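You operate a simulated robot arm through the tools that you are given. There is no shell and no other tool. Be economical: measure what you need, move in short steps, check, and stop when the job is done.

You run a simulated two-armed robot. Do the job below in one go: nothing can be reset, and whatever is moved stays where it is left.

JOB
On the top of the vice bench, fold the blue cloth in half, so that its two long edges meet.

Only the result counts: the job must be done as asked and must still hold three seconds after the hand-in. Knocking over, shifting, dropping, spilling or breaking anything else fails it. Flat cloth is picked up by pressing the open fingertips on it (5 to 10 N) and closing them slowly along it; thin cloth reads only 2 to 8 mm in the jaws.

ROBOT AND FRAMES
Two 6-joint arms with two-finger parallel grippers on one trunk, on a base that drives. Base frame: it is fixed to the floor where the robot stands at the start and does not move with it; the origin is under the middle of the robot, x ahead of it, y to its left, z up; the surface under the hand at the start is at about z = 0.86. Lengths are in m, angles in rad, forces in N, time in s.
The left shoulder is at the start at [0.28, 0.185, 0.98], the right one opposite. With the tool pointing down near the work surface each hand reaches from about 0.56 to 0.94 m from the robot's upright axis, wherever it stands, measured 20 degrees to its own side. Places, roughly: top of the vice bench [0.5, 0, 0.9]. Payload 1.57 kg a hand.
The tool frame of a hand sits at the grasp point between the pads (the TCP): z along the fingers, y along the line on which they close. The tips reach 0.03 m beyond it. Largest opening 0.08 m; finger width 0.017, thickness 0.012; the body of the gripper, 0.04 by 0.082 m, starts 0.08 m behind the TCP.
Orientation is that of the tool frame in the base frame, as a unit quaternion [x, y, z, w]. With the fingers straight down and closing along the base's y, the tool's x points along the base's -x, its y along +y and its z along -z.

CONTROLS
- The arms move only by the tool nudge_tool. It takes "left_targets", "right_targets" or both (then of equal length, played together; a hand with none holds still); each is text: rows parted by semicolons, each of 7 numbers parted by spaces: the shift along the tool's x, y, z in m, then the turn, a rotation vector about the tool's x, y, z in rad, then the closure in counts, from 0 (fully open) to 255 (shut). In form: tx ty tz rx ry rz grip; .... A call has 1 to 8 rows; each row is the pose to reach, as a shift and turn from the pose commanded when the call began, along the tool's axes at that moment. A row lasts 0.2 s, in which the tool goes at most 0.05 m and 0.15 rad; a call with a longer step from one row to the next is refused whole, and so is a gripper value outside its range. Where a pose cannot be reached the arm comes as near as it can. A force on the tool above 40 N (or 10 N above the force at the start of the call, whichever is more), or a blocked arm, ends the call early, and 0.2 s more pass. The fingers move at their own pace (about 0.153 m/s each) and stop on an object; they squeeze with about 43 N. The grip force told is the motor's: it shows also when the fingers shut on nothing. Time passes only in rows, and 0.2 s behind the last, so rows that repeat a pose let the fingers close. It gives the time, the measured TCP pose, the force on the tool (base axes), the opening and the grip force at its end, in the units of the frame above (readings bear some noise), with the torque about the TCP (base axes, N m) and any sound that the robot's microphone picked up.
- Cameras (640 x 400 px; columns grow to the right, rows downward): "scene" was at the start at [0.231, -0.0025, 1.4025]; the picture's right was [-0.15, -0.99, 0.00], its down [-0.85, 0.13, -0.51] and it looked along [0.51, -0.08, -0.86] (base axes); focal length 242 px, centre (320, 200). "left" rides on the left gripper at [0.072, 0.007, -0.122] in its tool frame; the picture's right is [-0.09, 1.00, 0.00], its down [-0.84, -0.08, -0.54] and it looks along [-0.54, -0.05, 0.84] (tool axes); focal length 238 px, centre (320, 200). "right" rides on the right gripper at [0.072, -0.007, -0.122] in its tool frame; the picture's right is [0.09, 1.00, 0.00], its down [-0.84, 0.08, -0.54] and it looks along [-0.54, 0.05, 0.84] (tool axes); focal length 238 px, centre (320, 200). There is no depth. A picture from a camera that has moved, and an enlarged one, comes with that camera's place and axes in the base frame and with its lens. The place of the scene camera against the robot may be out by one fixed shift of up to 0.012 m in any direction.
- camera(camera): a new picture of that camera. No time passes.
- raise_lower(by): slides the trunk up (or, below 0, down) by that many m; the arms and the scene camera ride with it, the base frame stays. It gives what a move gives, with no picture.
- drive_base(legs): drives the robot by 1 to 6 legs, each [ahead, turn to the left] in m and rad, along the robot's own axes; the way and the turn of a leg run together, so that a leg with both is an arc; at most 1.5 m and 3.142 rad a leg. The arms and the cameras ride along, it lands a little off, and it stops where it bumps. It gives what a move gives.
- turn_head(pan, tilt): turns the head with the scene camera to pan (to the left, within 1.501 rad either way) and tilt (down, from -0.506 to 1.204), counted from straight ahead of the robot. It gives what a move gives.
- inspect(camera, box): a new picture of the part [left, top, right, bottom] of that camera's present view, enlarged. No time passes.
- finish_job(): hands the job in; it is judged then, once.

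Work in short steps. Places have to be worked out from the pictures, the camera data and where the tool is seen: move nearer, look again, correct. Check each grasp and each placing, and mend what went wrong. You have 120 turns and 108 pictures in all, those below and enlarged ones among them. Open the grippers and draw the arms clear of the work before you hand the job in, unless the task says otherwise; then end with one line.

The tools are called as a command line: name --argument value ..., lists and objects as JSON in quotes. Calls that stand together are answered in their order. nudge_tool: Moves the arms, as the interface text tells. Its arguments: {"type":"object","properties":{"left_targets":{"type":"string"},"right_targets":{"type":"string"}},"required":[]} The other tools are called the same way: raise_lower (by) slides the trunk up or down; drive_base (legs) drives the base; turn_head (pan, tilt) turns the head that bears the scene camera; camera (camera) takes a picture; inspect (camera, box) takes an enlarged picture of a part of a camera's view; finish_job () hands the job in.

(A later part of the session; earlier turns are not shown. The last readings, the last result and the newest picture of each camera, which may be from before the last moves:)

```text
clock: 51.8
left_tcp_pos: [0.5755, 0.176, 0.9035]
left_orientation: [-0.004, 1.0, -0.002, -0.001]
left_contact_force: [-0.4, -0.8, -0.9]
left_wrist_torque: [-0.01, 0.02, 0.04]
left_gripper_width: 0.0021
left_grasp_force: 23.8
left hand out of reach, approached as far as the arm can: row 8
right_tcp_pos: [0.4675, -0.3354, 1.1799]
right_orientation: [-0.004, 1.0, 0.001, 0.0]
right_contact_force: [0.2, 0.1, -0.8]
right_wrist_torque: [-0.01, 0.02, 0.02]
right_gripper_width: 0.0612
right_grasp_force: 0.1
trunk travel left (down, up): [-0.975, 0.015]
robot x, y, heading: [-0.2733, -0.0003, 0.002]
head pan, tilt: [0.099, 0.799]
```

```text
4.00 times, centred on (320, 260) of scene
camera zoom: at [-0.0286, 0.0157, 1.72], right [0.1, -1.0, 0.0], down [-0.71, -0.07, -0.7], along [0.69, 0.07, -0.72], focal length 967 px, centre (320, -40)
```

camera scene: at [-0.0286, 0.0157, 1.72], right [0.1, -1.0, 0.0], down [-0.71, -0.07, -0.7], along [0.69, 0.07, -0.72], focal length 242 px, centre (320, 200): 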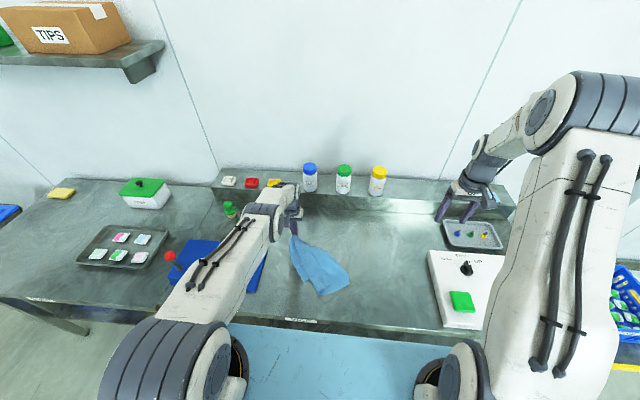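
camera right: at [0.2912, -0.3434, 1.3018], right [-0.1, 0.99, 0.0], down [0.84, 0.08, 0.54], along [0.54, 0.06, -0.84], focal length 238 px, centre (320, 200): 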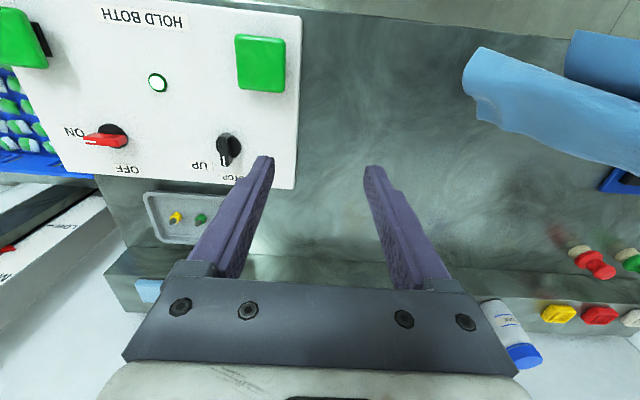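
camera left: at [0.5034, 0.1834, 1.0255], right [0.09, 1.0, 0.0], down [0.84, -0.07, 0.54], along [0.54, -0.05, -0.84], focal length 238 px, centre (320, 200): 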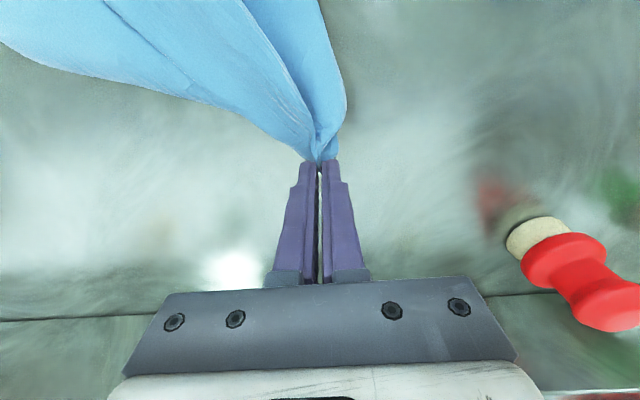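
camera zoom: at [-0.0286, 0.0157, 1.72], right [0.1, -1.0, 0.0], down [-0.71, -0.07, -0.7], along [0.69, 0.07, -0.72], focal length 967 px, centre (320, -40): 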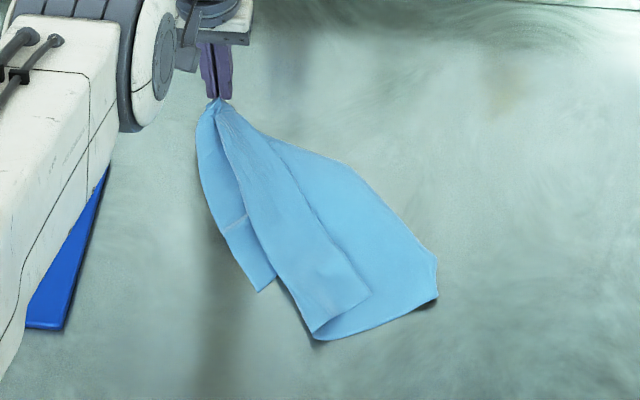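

The cloth lies diagonally with its right part folded over. I bring the right hand's camera above it to look closely for the far-right corner.

nudge_tool --right_targets ".008 .04 .0 0 0 0 60; .02 .08 .01 0 0 0 60; .035 .12 .025 0 0 0 60; .05 .16 .045 0 0 0 60; .065 .2 .065 0 0 0 60; .08 .24 .085 0 0 0 60; .09 .28 .1 0 0 0 60; .095 .315 .12 0 0 0 60"

camera --camera "right"

```text
clock: 53.6
left_tcp_pos: [0.5765, 0.1766, 0.9028]
left_orientation: [-0.004, 1.0, -0.002, 0.0]
left_contact_force: [0.3, -0.2, -0.2]
left_wrist_torque: [0.02, -0.01, 0.0]
left_gripper_width: 0.0022
left_grasp_force: 23.8
right_tcp_pos: [0.3687, -0.0181, 1.0622]
right_orientation: [-0.003, 1.0, 0.002, 0.0]
right_contact_force: [-0.1, -0.3, 0.0]
right_wrist_torque: [-0.02, 0.01, 0.01]
right_gripper_width: 0.0613
right_grasp_force: 0.1
trunk travel left (down, up): [-0.975, 0.015]
robot x, y, heading: [-0.2734, -0.0006, -0.002]
head pan, tilt: [0.099, 0.799]
```

```text
40 pictures are left
camera right: at [0.2972, -0.0258, 1.1836], right [-0.1, 1.0, 0.0], down [0.84, 0.08, 0.54], along [0.54, 0.06, -0.84], focal length 238 px, centre (320, 200)
```

right: 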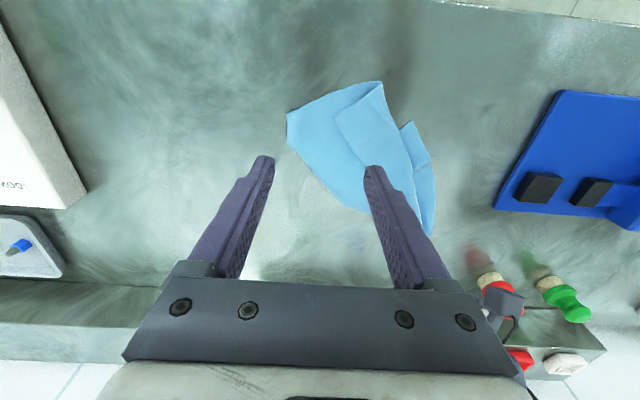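

inspect --camera "right" --box '[270, 60, 450, 240]'

```text
2.22 times, centred on (360, 150) of right
camera zoom: at [0.2972, -0.0258, 1.1836], right [-0.1, 1.0, 0.0], down [0.84, 0.08, 0.54], along [0.54, 0.06, -0.84], focal length 530 px, centre (231, 311)
```

zoom: 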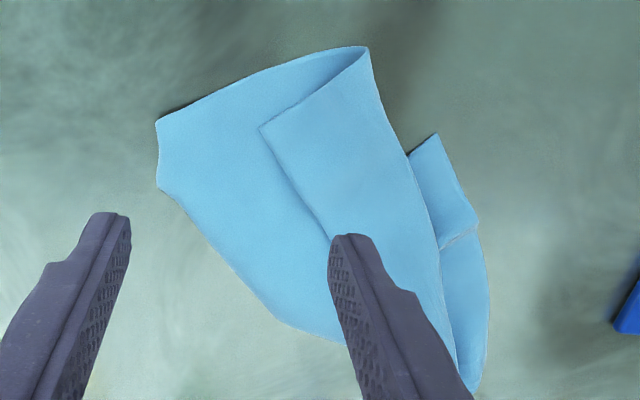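

inspect --camera "right" --box '[370, 100, 450, 250]'

inspect --camera "left" --box '[180, 0, 380, 180]'

```text
2.67 times, centred on (410, 175) of right
camera zoom: at [0.2972, -0.0258, 1.1836], right [-0.1, 1.0, 0.0], down [0.84, 0.08, 0.54], along [0.54, 0.06, -0.84], focal length 636 px, centre (80, 267)
```

zoom: 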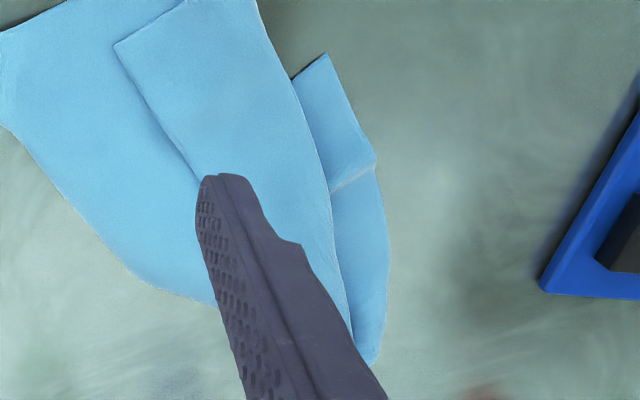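

```text
2.22 times, centred on (280, 90) of left
camera zoom: at [0.5035, 0.1832, 1.0258], right [0.09, 1.0, 0.0], down [0.84, -0.07, 0.54], along [0.54, -0.05, -0.84], focal length 530 px, centre (409, 444)
```

zoom: 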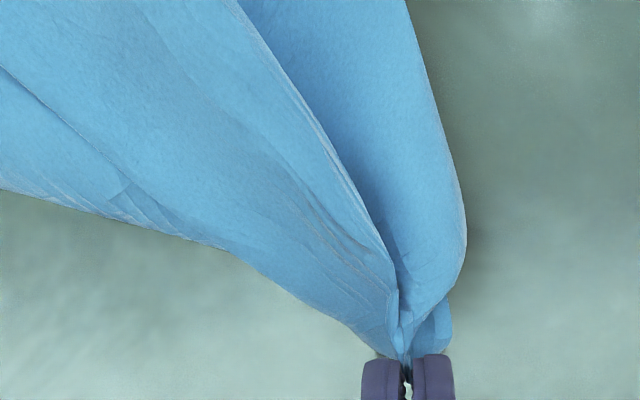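

Corner A, near (0.367, 0.106), lies as a single layer on the bare bench, so it can be gripped cleanly. I yaw the right hand to line up with its edge and hover over it.

nudge_tool --right_targets "-.005 .023 .01 0 0 .146 100; -.01 .046 .02 0 0 .292 140; -.015 .069 .03 0 0 .438 140; -.02 .092 .04 0 0 .584 140; -.025 .115 .05 0 0 .73 140; -.029 .136 .06 0 0 .876 140; -.029 .136 .1 0 0 .876 140; -.029 .136 .12 0 0 .876 140"

camera --camera "right"

camera --camera "scene"

```text
clock: 55.4
left_tcp_pos: [0.5775, 0.1755, 0.9042]
left_orientation: [-0.003, 1.0, -0.003, 0.0]
left_contact_force: [-0.3, 0.5, 0.6]
left_wrist_torque: [0.0, 0.02, 0.02]
left_gripper_width: 0.0026
left_grasp_force: 23.9
right_tcp_pos: [0.3998, 0.1158, 0.9444]
right_orientation: [0.42, 0.908, 0.002, -0.001]
right_contact_force: [-0.5, -0.3, 0.2]
right_wrist_torque: [-0.01, 0.01, 0.02]
right_gripper_width: 0.036
right_grasp_force: 0.0
trunk travel left (down, up): [-0.975, 0.015]
robot x, y, heading: [-0.2742, 0.0016, -0.005]
head pan, tilt: [0.099, 0.799]
```

```text
36 pictures are left
camera right: at [0.3486, 0.1667, 1.0656], right [0.7, 0.71, 0.0], down [0.6, -0.59, 0.54], along [0.39, -0.38, -0.84], focal length 238 px, centre (320, 200)
```

right: 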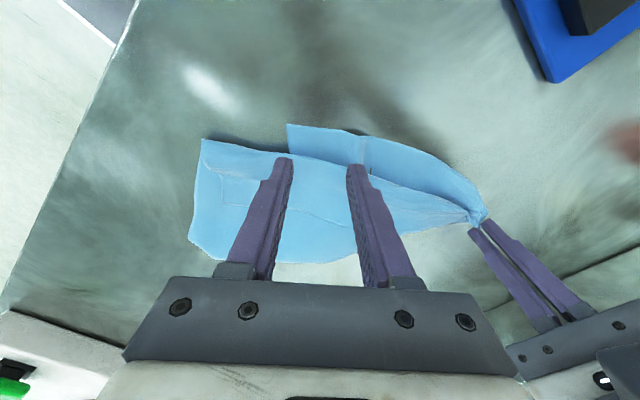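

```text
35 pictures are left
camera scene: at [-0.0287, 0.0157, 1.72], right [0.1, -1.0, 0.0], down [-0.71, -0.07, -0.7], along [0.69, 0.07, -0.72], focal length 242 px, centre (320, 200)
```

scene: 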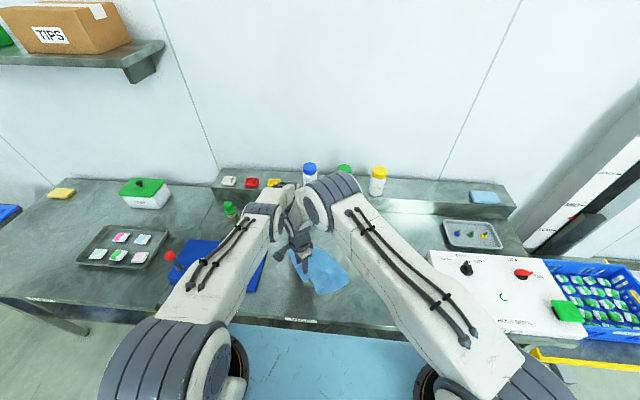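

The projected tips land squarely within the single-layer strip. I descend.

nudge_tool --right_targets "0 0 .02 0 0 0 140; 0 0 .04 0 0 0 140; 0 0 .048 0 0 0 140; 0 0 .050 0 0 0 140; 0 0 .052 0 0 0 140; 0 0 .053 0 0 0 140"

inspect --camera "right" --box '[200, 80, 440, 240]'

```text
clock: 56.8
left_tcp_pos: [0.5768, 0.1749, 0.9041]
left_orientation: [-0.004, 1.0, -0.002, 0.001]
left_contact_force: [-0.1, 0.2, 0.0]
left_wrist_torque: [0.04, 0.0, -0.01]
left_gripper_width: 0.0023
left_grasp_force: 24.1
right_tcp_pos: [0.3982, 0.1163, 0.8914]
right_orientation: [0.42, 0.907, 0.004, 0.001]
right_contact_force: [0.6, -3.2, 11.1]
right_wrist_torque: [-0.21, 0.05, 0.03]
right_gripper_width: 0.0361
right_grasp_force: 0.1
trunk travel left (down, up): [-0.975, 0.015]
robot x, y, heading: [-0.2698, 0.0015, -0.005]
head pan, tilt: [0.099, 0.799]
```

```text
2.50 times, centred on (320, 160) of right
camera zoom: at [0.3467, 0.1671, 1.0127], right [0.7, 0.71, 0.01], down [0.6, -0.59, 0.54], along [0.39, -0.38, -0.84], focal length 596 px, centre (320, 300)
```

zoom: 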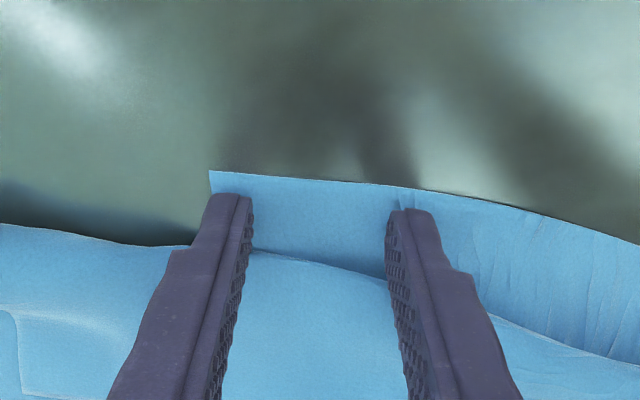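

It presses with 11 N at the right spot on a single layer. I close slowly.

nudge_tool --right_targets "0 0 0 0 0 0 152; 0 0 0 0 0 0 164; 0 0 0 0 0 0 176; 0 0 0 0 0 0 188; 0 0 0 0 0 0 202; 0 0 0 0 0 0 218; 0 0 0 0 0 0 236; 0 0 0 0 0 0 255"

inspect --camera "right" --box '[200, 80, 440, 240]'

```text
clock: 58.6
left_tcp_pos: [0.5762, 0.1758, 0.9056]
left_orientation: [-0.003, 1.0, -0.002, 0.001]
left_contact_force: [-0.1, -0.1, -0.1]
left_wrist_torque: [0.01, 0.0, 0.01]
left_gripper_width: 0.0022
left_grasp_force: 23.4
right_tcp_pos: [0.3963, 0.1179, 0.8922]
right_orientation: [0.421, 0.907, 0.003, 0.0]
right_contact_force: [-0.6, 0.0, 25.9]
right_wrist_torque: [-0.07, 0.07, 0.04]
right_gripper_width: 0.0022
right_grasp_force: 23.8
trunk travel left (down, up): [-0.975, 0.015]
robot x, y, heading: [-0.274, -0.002, 0.002]
head pan, tilt: [0.099, 0.799]
```

```text
2.50 times, centred on (320, 160) of right
camera zoom: at [0.3459, 0.1672, 1.0125], right [0.7, 0.71, 0.0], down [0.6, -0.59, 0.54], along [0.39, -0.38, -0.84], focal length 596 px, centre (320, 300)
```

zoom: 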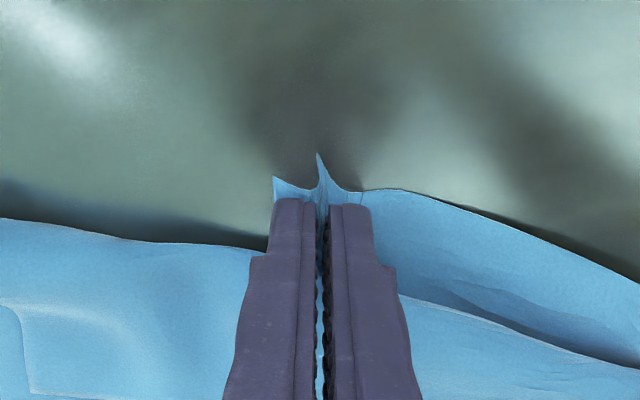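

Clean single-layer grip at 2.2 mm. I lift both hands together to let the cloth hang.

nudge_tool --left_targets "0 0 -.04 0 0 0 255; 0 0 -.08 0 0 0 255; 0 0 -.12 0 0 0 255; 0 0 -.16 0 0 0 255; 0 0 -.2 0 0 0 255; 0 0 -.24 0 0 0 255; 0 0 -.28 0 0 0 255" --right_targets "0 0 -.04 0 0 0 255; 0 0 -.08 0 0 0 255; 0 0 -.12 0 0 0 255; 0 0 -.16 0 0 0 255; 0 0 -.2 0 0 0 255; 0 0 -.24 0 0 0 255; 0 0 -.29 0 0 0 255"

camera --camera "scene"

camera --camera "right"

camera --camera "left"

```text
clock: 60.2
left_tcp_pos: [0.5762, 0.1778, 1.1859]
left_orientation: [-0.004, 1.0, -0.002, 0.0]
left_contact_force: [-0.1, 0.5, -0.1]
left_wrist_torque: [-0.01, 0.0, 0.02]
left_gripper_width: 0.0023
left_grasp_force: 23.7
right_tcp_pos: [0.3948, 0.1118, 1.1746]
right_orientation: [0.42, 0.908, 0.001, -0.002]
right_contact_force: [0.3, -0.3, -1.1]
right_wrist_torque: [0.0, 0.03, 0.01]
right_gripper_width: 0.0023
right_grasp_force: 23.6
trunk travel left (down, up): [-0.975, 0.015]
robot x, y, heading: [-0.2715, 0.0014, -0.004]
head pan, tilt: [0.099, 0.799]
```

```text
32 pictures are left
camera scene: at [-0.029, 0.0157, 1.72], right [0.1, -1.0, 0.0], down [-0.71, -0.07, -0.7], along [0.69, 0.07, -0.72], focal length 242 px, centre (320, 200)
```

scene: 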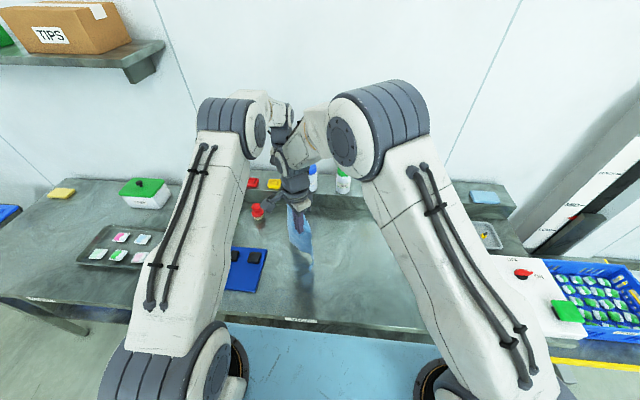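

```text
31 pictures are left
camera right: at [0.3439, 0.162, 1.2961], right [0.7, 0.71, 0.0], down [0.6, -0.59, 0.54], along [0.39, -0.38, -0.84], focal length 238 px, centre (320, 200)
```

right: 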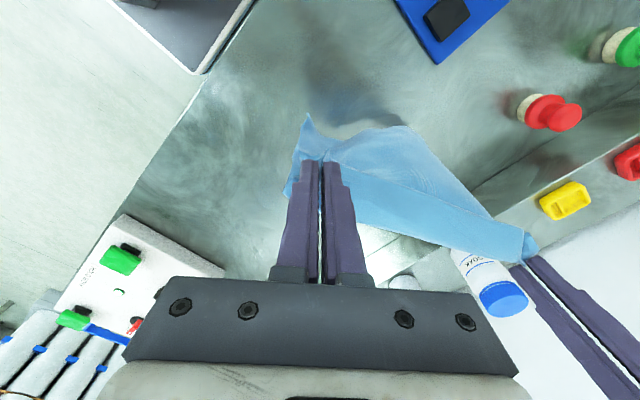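

```text
30 pictures are left
camera left: at [0.5035, 0.1845, 1.3076], right [0.09, 1.0, 0.0], down [0.84, -0.07, 0.54], along [0.54, -0.05, -0.84], focal length 238 px, centre (320, 200)
```

left: 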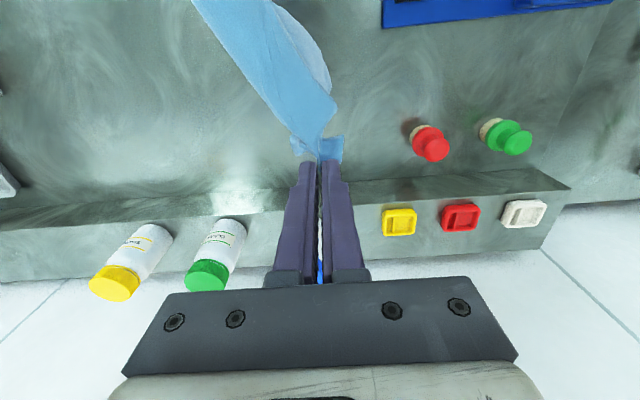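

The two hands now hold two corners with the edge between them hanging. I carry both toward the right side, spread them along x and turn the right hand in line, so I can lay the cloth flat toward the left.

nudge_tool --left_targets ".003 -.034 -.003 0 0 0 255; .006 -.067 -.006 0 0 0 255; .01 -.1 -.01 0 0 0 255; .013 -.134 -.01 0 0 0 255; .016 -.167 -.01 0 0 0 255; .02 -.2 -.01 0 0 0 255; .023 -.234 -.01 0 0 0 255; .026 -.268 -.01 0 0 0 255" --right_targets "-.011 -.0193 -.005 0 0 .07 255; -.022 -.0386 -.01 0 0 .14 255; -.033 -.058 -.015 0 0 .21 255; -.044 -.077 -.02 0 0 .28 255; -.055 -.0965 -.02 0 0 .35 255; -.066 -.116 -.02 0 0 .42 255; -.077 -.135 -.02 0 0 .49 255; -.0884 -.1544 -.02 0 0 .55 255"

camera --camera "right"

camera --camera "left"

camera --camera "scene"

```text
clock: 62.0
left_tcp_pos: [0.5484, -0.0904, 1.1914]
left_orientation: [-0.003, 1.0, -0.001, -0.002]
left_contact_force: [-15.4, 1.7, 0.8]
left_wrist_torque: [0.06, 0.38, -0.01]
left_gripper_width: 0.0021
left_grasp_force: 23.8
right_tcp_pos: [0.3378, -0.0537, 1.2015]
right_orientation: [0.651, 0.759, 0.004, 0.0]
right_contact_force: [15.0, -0.9, -0.2]
right_wrist_torque: [-0.02, -0.46, 0.25]
right_gripper_width: 0.003
right_grasp_force: 24.2
trunk travel left (down, up): [-0.975, 0.015]
robot x, y, heading: [-0.2724, 0.0025, -0.006]
head pan, tilt: [0.099, 0.799]
```

```text
29 pictures are left
camera right: at [0.3191, 0.0162, 1.3223], right [0.97, 0.24, 0.01], down [0.2, -0.82, 0.54], along [0.14, -0.52, -0.84], focal length 238 px, centre (320, 200)
```

right: 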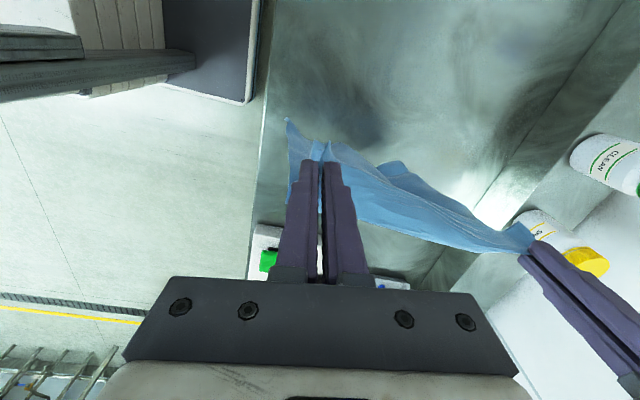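

```text
28 pictures are left
camera left: at [0.4766, -0.0835, 1.3136], right [0.09, 1.0, 0.0], down [0.84, -0.07, 0.54], along [0.54, -0.05, -0.84], focal length 238 px, centre (320, 200)
```

left: 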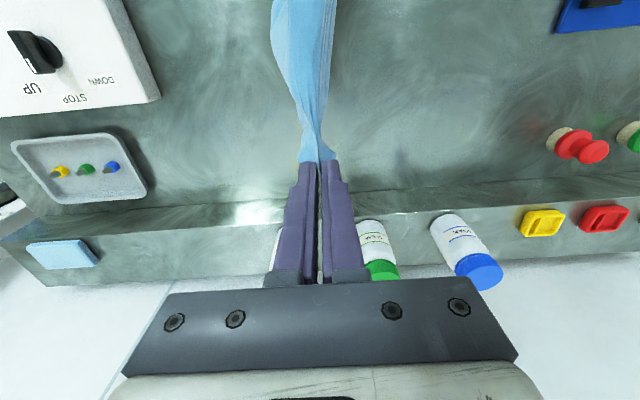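

```text
27 pictures are left
camera scene: at [-0.0287, 0.0156, 1.72], right [0.1, -1.0, 0.0], down [-0.71, -0.07, -0.7], along [0.69, 0.07, -0.72], focal length 242 px, centre (320, 200)
```

scene: 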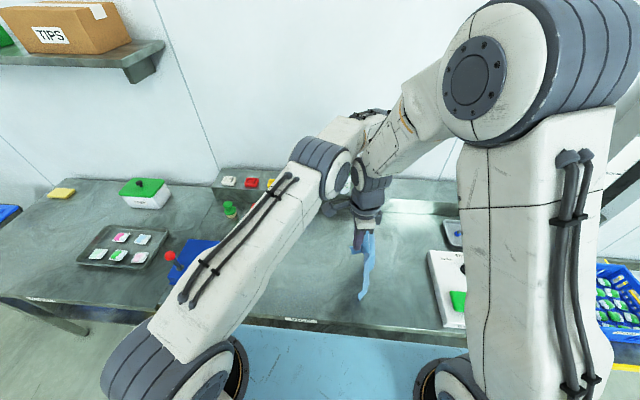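

The hands hold taut at 0.214 m, consistent with the cloth's short left edge. I shift 6 cm more to the right and a bit nearer, relaxing the pull, to get room for laying.

nudge_tool --left_targets ".012 -.02 0 0 0 0 255; .024 -.04 0 0 0 0 255; .035 -.06 0 0 0 0 255; .035 -.06 0 0 0 0 255; .035 -.06 0 0 0 0 255" --right_targets "-.018 -.012 .004 0 0 0 255; -.036 -.024 .007 0 0 0 255; -.055 -.036 .01 0 0 0 255; -.055 -.036 .01 0 0 0 255; -.055 -.036 .01 0 0 0 255"

```text
clock: 63.2
left_tcp_pos: [0.5178, -0.152, 1.1931]
left_orientation: [-0.003, 1.0, -0.002, 0.0]
left_contact_force: [-12.1, 1.8, -1.1]
left_wrist_torque: [-0.02, 0.31, -0.04]
left_gripper_width: 0.0025
left_grasp_force: 23.8
right_tcp_pos: [0.307, -0.1132, 1.1902]
right_orientation: [0.651, 0.759, 0.003, -0.001]
right_contact_force: [12.3, -1.5, 0.5]
right_wrist_torque: [-0.07, -0.36, 0.28]
right_gripper_width: 0.0025
right_grasp_force: 23.4
trunk travel left (down, up): [-0.975, 0.015]
robot x, y, heading: [-0.2755, 0.0015, -0.002]
head pan, tilt: [0.099, 0.799]
```

Now I lay it down toward the left, first half.

nudge_tool --left_targets "0 .01 .02 0 0 0 255; 0 .025 .04 0 0 0 255; 0 .042 .06 0 0 0 255; 0 .059 .08 0 0 0 255; 0 .076 .1 0 0 0 255; 0 .093 .12 0 0 0 255; 0 .11 .14 0 0 0 255; 0 .127 .16 0 0 0 255" --right_targets ".01 .0075 .02 0 0 0 255; .0247 .01 .04 0 0 0 255; .0415 .0123 .06 0 0 0 255; .0583 .0149 .08 0 0 0 255; .075 .0174 .1 0 0 0 255; .092 .02 .12 0 0 0 255; .1087 .0225 .14 0 0 0 255; .1255 .025 .16 0 0 0 255"

camera --camera "right"

```text
clock: 65.0
left_tcp_pos: [0.5219, -0.0022, 1.0278]
left_orientation: [-0.024, 1.0, 0.0, -0.003]
left_contact_force: [-0.5, 0.1, -0.1]
left_wrist_torque: [-0.03, 0.02, 0.0]
left_gripper_width: 0.0025
left_grasp_force: 24.0
right_tcp_pos: [0.3227, 0.0055, 1.0313]
right_orientation: [0.663, 0.748, 0.006, 0.0]
right_contact_force: [1.0, 0.1, 0.4]
right_wrist_torque: [-0.01, 0.02, 0.05]
right_gripper_width: 0.0019
right_grasp_force: 23.3
trunk travel left (down, up): [-0.975, 0.015]
robot x, y, heading: [-0.272, -0.0015, -0.004]
head pan, tilt: [0.099, 0.799]
```

```text
26 pictures are left
camera right: at [0.3071, 0.0759, 1.154], right [0.98, 0.21, 0.01], down [0.17, -0.83, 0.54], along [0.12, -0.52, -0.84], focal length 238 px, centre (320, 200)
```

right: 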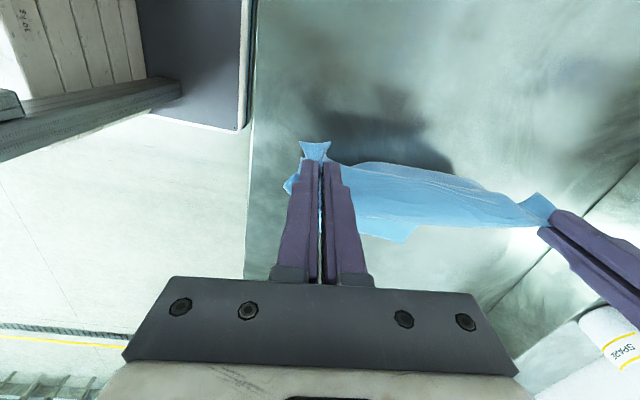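

The laying proceeds well. Second half now.

nudge_tool --left_targets "0 .015 .018 0 0 0 255; 0 .03 .036 0 0 0 255; 0 .045 .054 0 0 0 255; 0 .06 .072 0 0 0 255; 0 .075 .09 0 0 0 255; 0 .09 .108 0 0 0 255; 0 .11 .126 0 0 0 255" --right_targets ".015 .002 .018 0 0 0 255; .03 .0035 .036 0 0 0 255; .045 .005 .055 0 0 0 255; .06 .007 .073 0 0 0 255; .075 .009 .091 0 0 0 255; .09 .011 .11 0 0 0 255; .11 .013 .129 0 0 0 255"

camera --camera "right"

camera --camera "scene"

```text
clock: 66.8
left_tcp_pos: [0.5129, 0.1159, 0.9022]
left_orientation: [-0.037, 0.999, 0.0, -0.005]
left_contact_force: [-0.1, -0.2, 0.0]
left_wrist_torque: [0.0, 0.01, 0.0]
left_gripper_width: 0.0026
left_grasp_force: 23.0
right_tcp_pos: [0.3513, 0.097, 0.9082]
right_orientation: [0.696, 0.718, 0.011, 0.001]
right_contact_force: [-0.1, 0.4, 0.8]
right_wrist_torque: [-0.01, 0.0, 0.02]
right_gripper_width: 0.0017
right_grasp_force: 24.2
trunk travel left (down, up): [-0.975, 0.015]
robot x, y, heading: [-0.2734, -0.0018, -0.004]
head pan, tilt: [0.099, 0.799]
stopped in row 7 (left hand): the arm was blocked; the commanded pose is now the measured one
```

```text
25 pictures are left
camera right: at [0.3418, 0.1671, 1.0296], right [0.99, 0.12, 0.02], down [0.1, -0.84, 0.53], along [0.08, -0.52, -0.85], focal length 238 px, centre (320, 200)
```

right: 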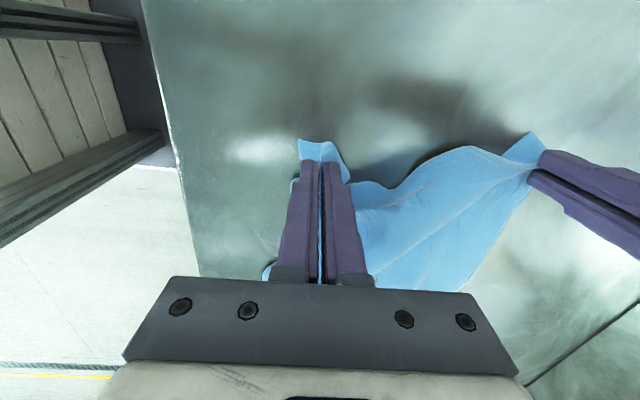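

```text
24 pictures are left
camera scene: at [-0.0286, 0.0159, 1.72], right [0.1, -1.0, 0.0], down [-0.71, -0.07, -0.7], along [0.69, 0.07, -0.72], focal length 242 px, centre (320, 200)
```

scene: 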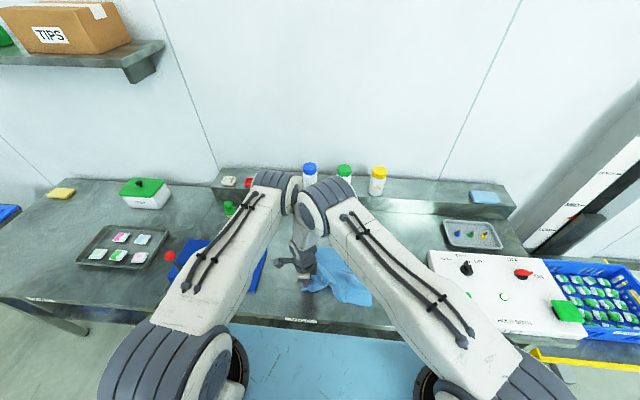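

The forearms are touching each other, but the cloth is now laid out. I release the right hand and withdraw it up and to the right.

nudge_tool --right_targets "0 0 .006 0 0 0 255; 0 0 .006 0 0 0 170; 0 0 .006 0 0 0 120; 0 0 -.03 0 0 0 120; 0 0 -.07 0 0 -.1 120; -.03 0 -.1 0 0 -.2 120; -.07 0 -.11 0 0 -.34 120; -.11 0 -.11 0 0 -.48 120"

nudge_tool --right_targets "-.04 0 0 0 0 -.15 120; -.08 0 0 0 0 -.3 120; -.12 0 0 0 0 -.45 120; -.16 0 0 0 0 -.6 120; -.2 0 0 0 0 -.75 120; -.22 0 0 0 0 -.9 120; -.22 0 0 0 0 -1.05 120"

camera --camera "scene"

```text
clock: 68.6
left_tcp_pos: [0.5118, 0.1154, 0.9025]
left_orientation: [-0.037, 0.999, 0.0, -0.006]
left_contact_force: [0.2, 0.7, 0.3]
left_wrist_torque: [-0.02, 0.0, 0.0]
left_gripper_width: 0.0022
left_grasp_force: 23.8
right_tcp_pos: [0.3551, -0.0131, 1.0169]
right_orientation: [0.504, 0.864, 0.012, 0.003]
right_contact_force: [-0.6, -0.4, -0.3]
right_wrist_torque: [0.0, 0.01, -0.03]
right_gripper_width: 0.0422
right_grasp_force: 0.1
trunk travel left (down, up): [-0.975, 0.015]
robot x, y, heading: [-0.2727, -0.0003, -0.008]
head pan, tilt: [0.099, 0.799]
```

```text
clock: 70.2
left_tcp_pos: [0.5111, 0.1164, 0.9027]
left_orientation: [-0.037, 0.999, 0.0, -0.005]
left_contact_force: [0.3, -0.1, -0.7]
left_wrist_torque: [0.0, -0.01, 0.0]
left_gripper_width: 0.0023
left_grasp_force: 23.6
right_tcp_pos: [0.4613, -0.2058, 1.0151]
right_orientation: [0.004, 1.0, 0.007, 0.007]
right_contact_force: [-0.5, -0.3, 0.2]
right_wrist_torque: [0.01, 0.02, -0.01]
right_gripper_width: 0.0421
right_grasp_force: 0.1
trunk travel left (down, up): [-0.975, 0.015]
robot x, y, heading: [-0.2772, -0.0022, -0.001]
head pan, tilt: [0.099, 0.799]
```

```text
23 pictures are left
camera scene: at [-0.0287, 0.0155, 1.72], right [0.1, -1.0, 0.0], down [-0.71, -0.07, -0.7], along [0.69, 0.07, -0.72], focal length 242 px, centre (320, 200)
```

scene: 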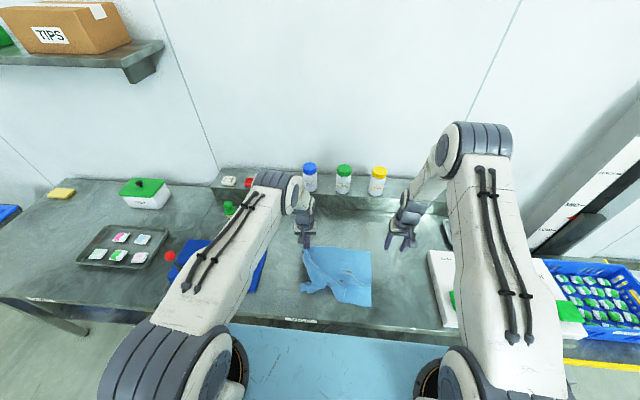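

inspect --camera "scene" --box '[280, 230, 400, 330]'

```text
4.00 times, centred on (340, 280) of scene
camera zoom: at [-0.0287, 0.0155, 1.72], right [0.1, -1.0, 0.0], down [-0.71, -0.07, -0.7], along [0.69, 0.07, -0.72], focal length 967 px, centre (240, -120)
```

zoom: 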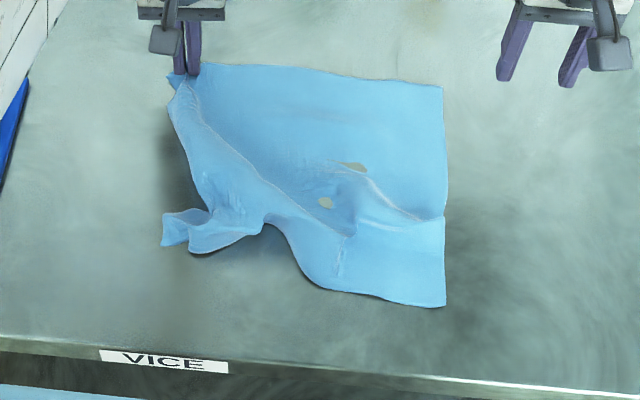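

The cloth is now nearly flat in its original orientation, with the left hand still holding the far-left. Next the right hand takes the far-right corner, near (0.525, -0.135); I hover 5 cm inside it and look.

nudge_tool --right_targets "-.012 .03 .015 0 0 0 90; -.025 .06 .03 0 0 0 90; -.038 .09 .045 0 0 0 90; -.05 .12 .065 0 0 0 90; -.05 .12 .065 0 0 0 90"

camera --camera "right"

```text
clock: 71.4
left_tcp_pos: [0.5132, 0.1156, 0.9025]
left_orientation: [-0.036, 0.999, 0.0, -0.005]
left_contact_force: [0.0, -0.3, 0.2]
left_wrist_torque: [0.02, 0.01, -0.01]
left_gripper_width: 0.0022
left_grasp_force: 24.0
right_tcp_pos: [0.5115, -0.0843, 0.9522]
right_orientation: [0.005, 1.0, 0.008, 0.008]
right_contact_force: [-0.1, 0.1, 0.7]
right_wrist_torque: [0.0, 0.0, 0.02]
right_gripper_width: 0.0518
right_grasp_force: 0.1
trunk travel left (down, up): [-0.975, 0.015]
robot x, y, heading: [-0.2718, -0.001, -0.001]
head pan, tilt: [0.099, 0.799]
```

```text
21 pictures are left
camera right: at [0.4398, -0.0915, 1.0724], right [-0.08, 1.0, 0.01], down [0.83, 0.06, 0.56], along [0.55, 0.06, -0.83], focal length 238 px, centre (320, 200)
```

right: 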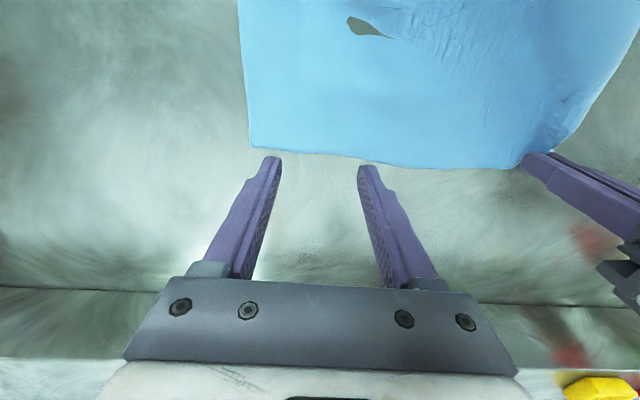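

The edge measures x≈0.529 with the corner at (0.526, -0.146). I align to (0.516, -0.094) and descend.

nudge_tool --right_targets "-.003 -.005 .02 0 0 0 90; -.005 -.01 .04 0 0 0 90; -.005 -.01 .056 0 0 0 90; -.005 -.01 .058 0 0 0 90; -.005 -.01 .0595 0 0 0 90; -.005 -.01 .0605 0 0 0 90"

```text
clock: 72.8
left_tcp_pos: [0.5127, 0.1156, 0.9032]
left_orientation: [-0.036, 0.999, -0.001, -0.006]
left_contact_force: [-0.4, 0.5, -0.3]
left_wrist_torque: [0.0, -0.03, 0.0]
left_gripper_width: 0.0023
left_grasp_force: 24.3
right_tcp_pos: [0.5205, -0.0923, 0.8928]
right_orientation: [0.004, 1.0, 0.007, 0.008]
right_contact_force: [-1.0, -0.2, 6.9]
right_wrist_torque: [-0.27, 0.09, -0.01]
right_gripper_width: 0.0518
right_grasp_force: 0.3
trunk travel left (down, up): [-0.975, 0.015]
robot x, y, heading: [-0.2769, 0.0012, -0.004]
head pan, tilt: [0.099, 0.799]
```

nudge_tool --right_targets "0 0 .0002 0 0 0 102; 0 0 .0002 0 0 0 114; 0 0 .0002 0 0 0 126; 0 0 .0002 0 0 0 138; 0 0 .0002 0 0 0 150; 0 0 .0002 0 0 0 162; 0 0 .0002 0 0 0 174; 0 0 .0002 0 0 0 184"

nudge_tool --right_targets "0 0 0 0 0 0 194; 0 0 0 0 0 0 204; 0 0 0 0 0 0 216; 0 0 0 0 0 0 228; 0 0 0 0 0 0 240; 0 0 0 0 0 0 255; 0 0 0 0 0 0 255"

camera --camera "right"

```text
clock: 74.6
left_tcp_pos: [0.5133, 0.1155, 0.9021]
left_orientation: [-0.037, 0.999, 0.0, -0.006]
left_contact_force: [0.2, 0.2, 0.0]
left_wrist_torque: [-0.02, -0.01, -0.03]
left_gripper_width: 0.0022
left_grasp_force: 24.2
right_tcp_pos: [0.5204, -0.0938, 0.8913]
right_orientation: [0.004, 1.0, 0.007, 0.009]
right_contact_force: [1.1, 3.8, 13.9]
right_wrist_torque: [-0.14, 0.11, -0.01]
right_gripper_width: 0.0195
right_grasp_force: 0.0
trunk travel left (down, up): [-0.975, 0.015]
robot x, y, heading: [-0.2725, 0.0014, -0.002]
head pan, tilt: [0.099, 0.799]
```

```text
clock: 76.2
left_tcp_pos: [0.513, 0.1169, 0.9026]
left_orientation: [-0.037, 0.999, -0.001, -0.005]
left_contact_force: [0.1, -1.2, -0.9]
left_wrist_torque: [-0.05, 0.0, 0.04]
left_gripper_width: 0.0023
left_grasp_force: 23.7
right_tcp_pos: [0.5198, -0.0936, 0.8909]
right_orientation: [0.004, 1.0, 0.008, 0.009]
right_contact_force: [-0.2, 1.5, 13.5]
right_wrist_torque: [-0.11, 0.08, 0.0]
right_gripper_width: 0.0027
right_grasp_force: 23.8
trunk travel left (down, up): [-0.975, 0.015]
robot x, y, heading: [-0.2743, -0.0003, -0.004]
head pan, tilt: [0.099, 0.799]
```

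```text
20 pictures are left
camera right: at [0.4465, -0.1018, 1.0113], right [-0.08, 1.0, 0.01], down [0.83, 0.06, 0.56], along [0.55, 0.06, -0.83], focal length 238 px, centre (320, 200)
```

right: 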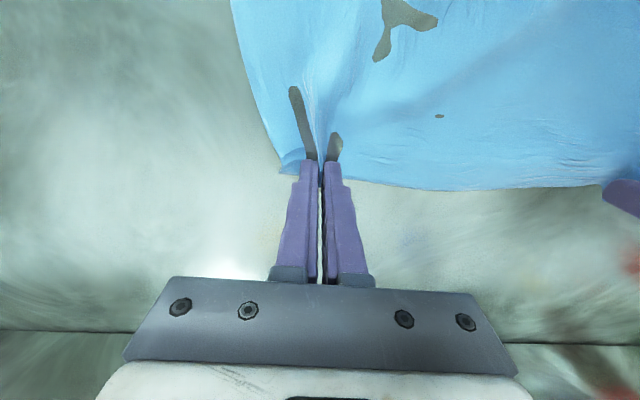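

Gripped single-layer at 2.7 mm. I lift both hands so the whole cloth hangs from its far edge.

nudge_tool --left_targets "0 0 -.03 0 0 .02 255; -.003 0 -.07 0 0 .05 255; -.006 0 -.11 0 0 .074 255; -.006 0 -.15 0 0 .074 255; -.006 0 -.19 0 0 .074 255; -.006 0 -.23 0 0 .074 255; -.006 0 -.2675 0 0 .074 255; -.006 0 -.2675 0 0 .074 255" --right_targets "0 0 -.04 0 0 0 255; 0 0 -.08 0 0 0 255; 0 0 -.12 0 0 0 255; 0 0 -.16 0 0 0 255; 0 0 -.2 0 0 0 255; 0 0 -.24 0 0 0 255; 0 0 -.279 0 0 0 255; 0 0 -.279 0 0 0 255"

camera --camera "scene"

```text
clock: 78.0
left_tcp_pos: [0.5219, 0.1181, 1.1721]
left_orientation: [0.0, 1.0, -0.001, -0.005]
left_contact_force: [-0.2, -9.5, -0.2]
left_wrist_torque: [-0.36, -0.01, 0.07]
left_gripper_width: 0.0023
left_grasp_force: 23.9
right_tcp_pos: [0.5149, -0.0967, 1.1719]
right_orientation: [0.004, 1.0, 0.008, 0.008]
right_contact_force: [-0.4, 10.6, 0.7]
right_wrist_torque: [0.35, 0.01, -0.03]
right_gripper_width: 0.0026
right_grasp_force: 23.9
trunk travel left (down, up): [-0.975, 0.015]
robot x, y, heading: [-0.2776, -0.0011, 0.003]
head pan, tilt: [0.099, 0.799]
```

```text
19 pictures are left
camera scene: at [-0.0291, 0.0156, 1.72], right [0.1, -1.0, 0.0], down [-0.71, -0.07, -0.7], along [0.69, 0.07, -0.72], focal length 242 px, centre (320, 200)
```

scene: 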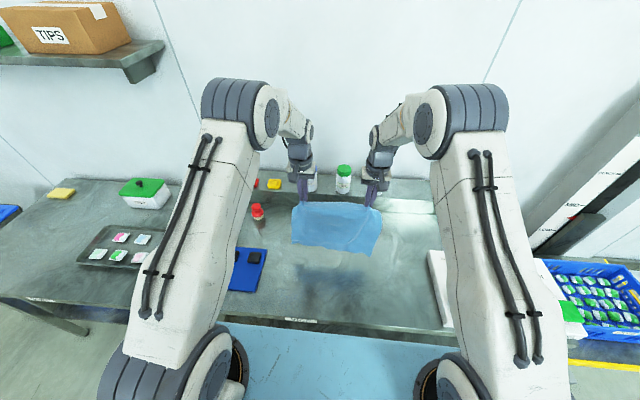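

A clean, straight hang, with the free edge just above the bench. I lower while drawing back toward me, laying the lower half.

nudge_tool --left_targets ".008 -.002 .02 0 0 0 255; .016 -.003 .04 0 0 0 255; .026 -.003 .06 0 0 0 255; .04 -.003 .08 0 0 0 255; .056 -.003 .1 0 0 0 255; .074 -.003 .12 0 0 0 255; .092 -.003 .14 0 0 0 255; .11 -.003 .159 0 0 0 255" --right_targets ".008 .002 .02 0 0 0 255; .016 .003 .04 0 0 0 255; .026 .003 .06 0 0 0 255; .04 .003 .08 0 0 0 255; .056 .003 .1 0 0 0 255; .074 .003 .12 0 0 0 255; .092 .003 .14 0 0 0 255; .11 .003 .159 0 0 0 255"

camera --camera "right"

camera --camera "left"

```text
clock: 79.8
left_tcp_pos: [0.4086, 0.1128, 1.0114]
left_orientation: [0.001, 1.0, -0.001, -0.005]
left_contact_force: [0.3, -0.4, 0.4]
left_wrist_torque: [-0.01, -0.01, 0.0]
left_gripper_width: 0.0025
left_grasp_force: 23.9
right_tcp_pos: [0.4066, -0.0902, 1.0098]
right_orientation: [0.003, 1.0, 0.008, 0.008]
right_contact_force: [-0.6, 0.2, -0.5]
right_wrist_torque: [0.02, -0.02, -0.04]
right_gripper_width: 0.0025
right_grasp_force: 24.2
trunk travel left (down, up): [-0.975, 0.015]
robot x, y, heading: [-0.2722, 0.0006, -0.002]
head pan, tilt: [0.099, 0.799]
```

```text
18 pictures are left
camera right: at [0.3335, -0.0981, 1.1298], right [-0.08, 1.0, 0.01], down [0.83, 0.06, 0.56], along [0.55, 0.06, -0.83], focal length 238 px, centre (320, 200)
```

right: 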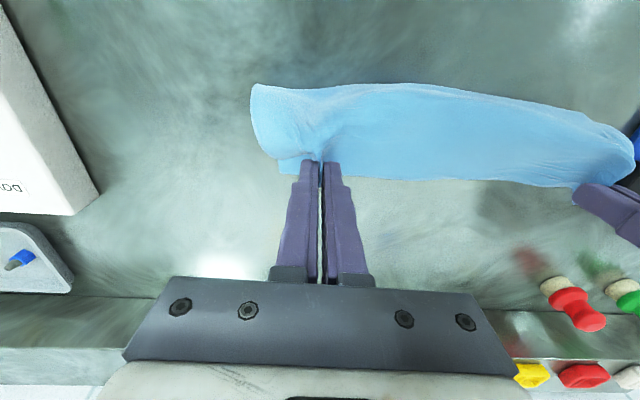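

```text
17 pictures are left
camera left: at [0.337, 0.1203, 1.1348], right [0.09, 1.0, 0.0], down [0.84, -0.08, 0.53], along [0.53, -0.05, -0.85], focal length 238 px, centre (320, 200)
```

left: 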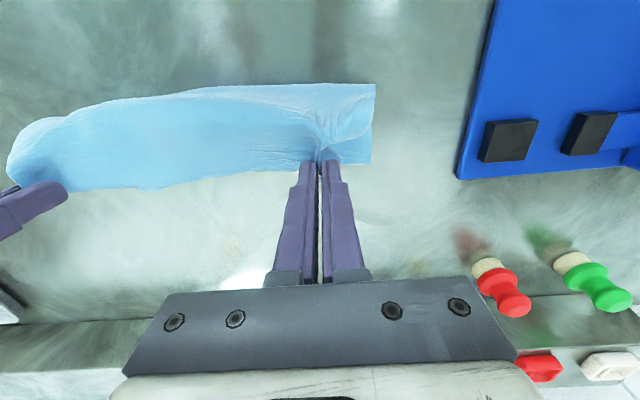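

inspect --camera "left" --box '[230, 60, 400, 200]'

inspect --camera "scene" --box '[270, 200, 410, 310]'

```text
2.86 times, centred on (315, 130) of left
camera zoom: at [0.337, 0.1203, 1.1348], right [0.09, 1.0, 0.0], down [0.84, -0.08, 0.53], along [0.53, -0.05, -0.85], focal length 681 px, centre (334, 400)
```

zoom: 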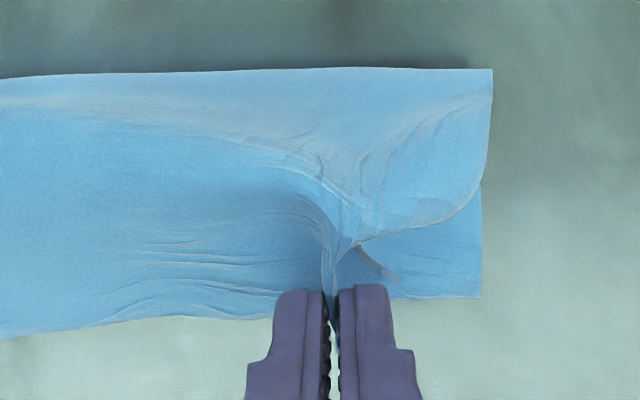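

```text
3.64 times, centred on (340, 255) of scene
camera zoom: at [-0.0287, 0.0156, 1.72], right [0.1, -1.0, 0.0], down [-0.71, -0.07, -0.7], along [0.69, 0.07, -0.72], focal length 879 px, centre (247, 0)
```

zoom: 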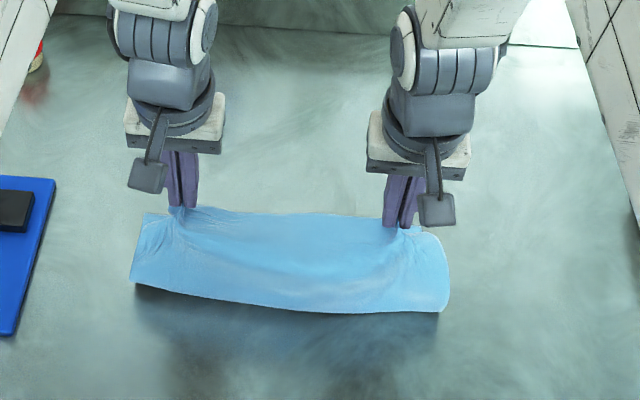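

The zoom shows the lower layer correctly laid, with its free edge at x≈0.462 (left) to 0.471 (right), and the upper part bulging toward me. I draw back another 5.5 cm to bring the hinge to mid-cloth and then start the sweep forward.

nudge_tool --left_targets ".018 0 0 0 0 0 255; .036 0 0 0 0 0 255; .053 0 0 0 0 0 255; .055 0 0 0 0 0 255; .04 0 .003 0 0 0 255; .023 0 .011 0 0 0 255; -.002 0 .028 0 0 0 255; -.02 0 .05 0 0 0 255" --right_targets ".018 0 0 0 0 0 255; .036 0 0 0 0 0 255; .053 0 0 0 0 0 255; .055 0 0 0 0 0 255; .04 0 .003 0 0 0 255; .023 0 .011 0 0 0 255; -.002 0 .028 0 0 0 255; -.02 0 .05 0 0 0 255"

inspect --camera "left" --box '[220, 60, 400, 220]'

inspect --camera "right" --box '[230, 60, 410, 220]'

```text
clock: 81.6
left_tcp_pos: [0.4312, 0.1132, 0.9621]
left_orientation: [0.001, 1.0, 0.0, -0.005]
left_contact_force: [0.3, -0.5, 0.1]
left_wrist_torque: [-0.02, -0.04, -0.01]
left_gripper_width: 0.0024
left_grasp_force: 23.6
right_tcp_pos: [0.4293, -0.0921, 0.9586]
right_orientation: [0.005, 1.0, 0.007, 0.008]
right_contact_force: [-0.9, 1.0, 1.3]
right_wrist_torque: [0.01, 0.0, 0.01]
right_gripper_width: 0.0021
right_grasp_force: 24.0
trunk travel left (down, up): [-0.975, 0.015]
robot x, y, heading: [-0.2738, 0.0003, 0.001]
head pan, tilt: [0.099, 0.799]
```

```text
2.50 times, centred on (310, 140) of left
camera zoom: at [0.3603, 0.1203, 1.0843], right [0.09, 1.0, 0.0], down [0.84, -0.08, 0.53], along [0.53, -0.05, -0.85], focal length 596 px, centre (345, 350)
```

zoom: 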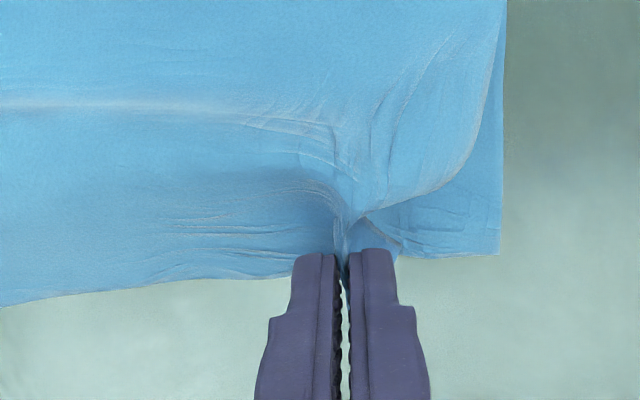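

```text
2.50 times, centred on (320, 140) of right
camera zoom: at [0.356, -0.1002, 1.0783], right [-0.08, 1.0, 0.01], down [0.83, 0.06, 0.56], along [0.55, 0.06, -0.83], focal length 596 px, centre (320, 350)
```

zoom: 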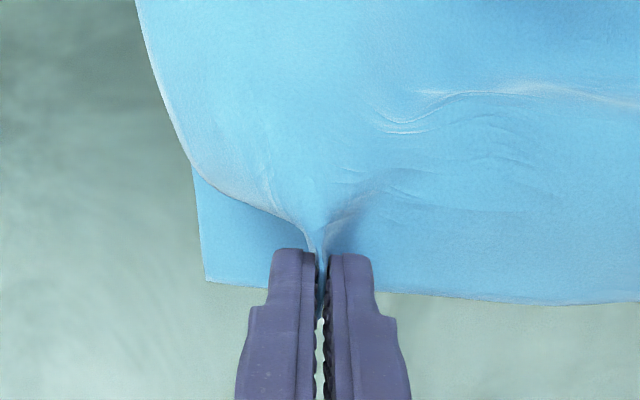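

Excellent. The lower free edge is at x≈0.461 (left) to 0.470 (right), and both lower corners are visible. I lower the held edge onto it, shifting 8 mm left to match the sides.

nudge_tool --left_targets "-.010 .004 .018 0 0 0 255; -.016 .007 .036 0 0 0 255; -.018 .008 .05 0 0 0 255; -.018 .008 .06 0 0 0 255; -.018 .008 .066 0 0 0 255" --right_targets "-.014 .004 .018 0 0 0 255; -.025 .007 .036 0 0 0 255; -.030 .008 .05 0 0 0 255; -.0305 .008 .058 0 0 0 255; -.0305 .008 .063 0 0 0 255"

inspect --camera "left" --box '[220, 60, 400, 220]'

inspect --camera "right" --box '[230, 60, 410, 220]'

```text
clock: 82.8
left_tcp_pos: [0.4474, 0.1207, 0.8958]
left_orientation: [0.0, 1.0, -0.001, -0.005]
left_contact_force: [0.5, -0.2, 2.6]
left_wrist_torque: [0.01, 0.04, 0.0]
left_gripper_width: 0.0023
left_grasp_force: 23.8
right_tcp_pos: [0.4602, -0.0842, 0.8983]
right_orientation: [0.004, 1.0, 0.007, 0.008]
right_contact_force: [1.0, 0.2, 1.0]
right_wrist_torque: [-0.01, 0.01, 0.01]
right_gripper_width: 0.0026
right_grasp_force: 23.9
trunk travel left (down, up): [-0.975, 0.015]
robot x, y, heading: [-0.2733, -0.0027, -0.002]
head pan, tilt: [0.099, 0.799]
```

```text
2.50 times, centred on (310, 140) of left
camera zoom: at [0.3746, 0.129, 1.0192], right [0.09, 1.0, 0.0], down [0.84, -0.08, 0.53], along [0.53, -0.05, -0.85], focal length 596 px, centre (345, 350)
```

zoom: 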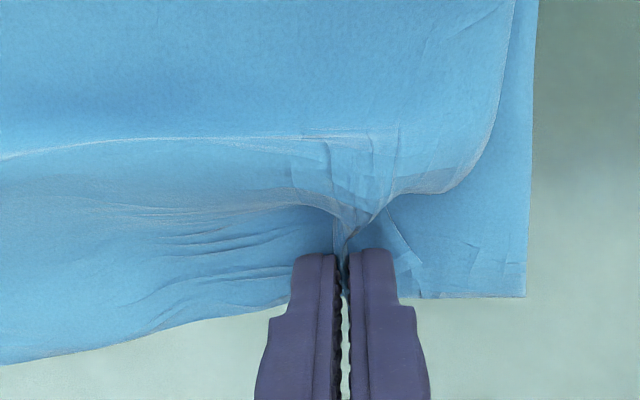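

```text
2.50 times, centred on (320, 140) of right
camera zoom: at [0.3865, -0.0914, 1.0185], right [-0.08, 1.0, 0.01], down [0.83, 0.06, 0.56], along [0.55, 0.06, -0.83], focal length 596 px, centre (320, 350)
```

zoom: 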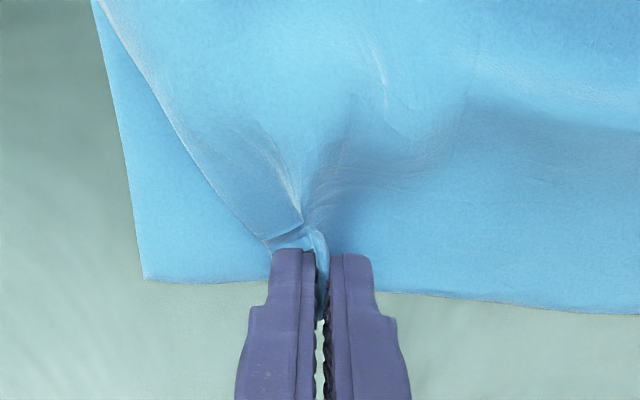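

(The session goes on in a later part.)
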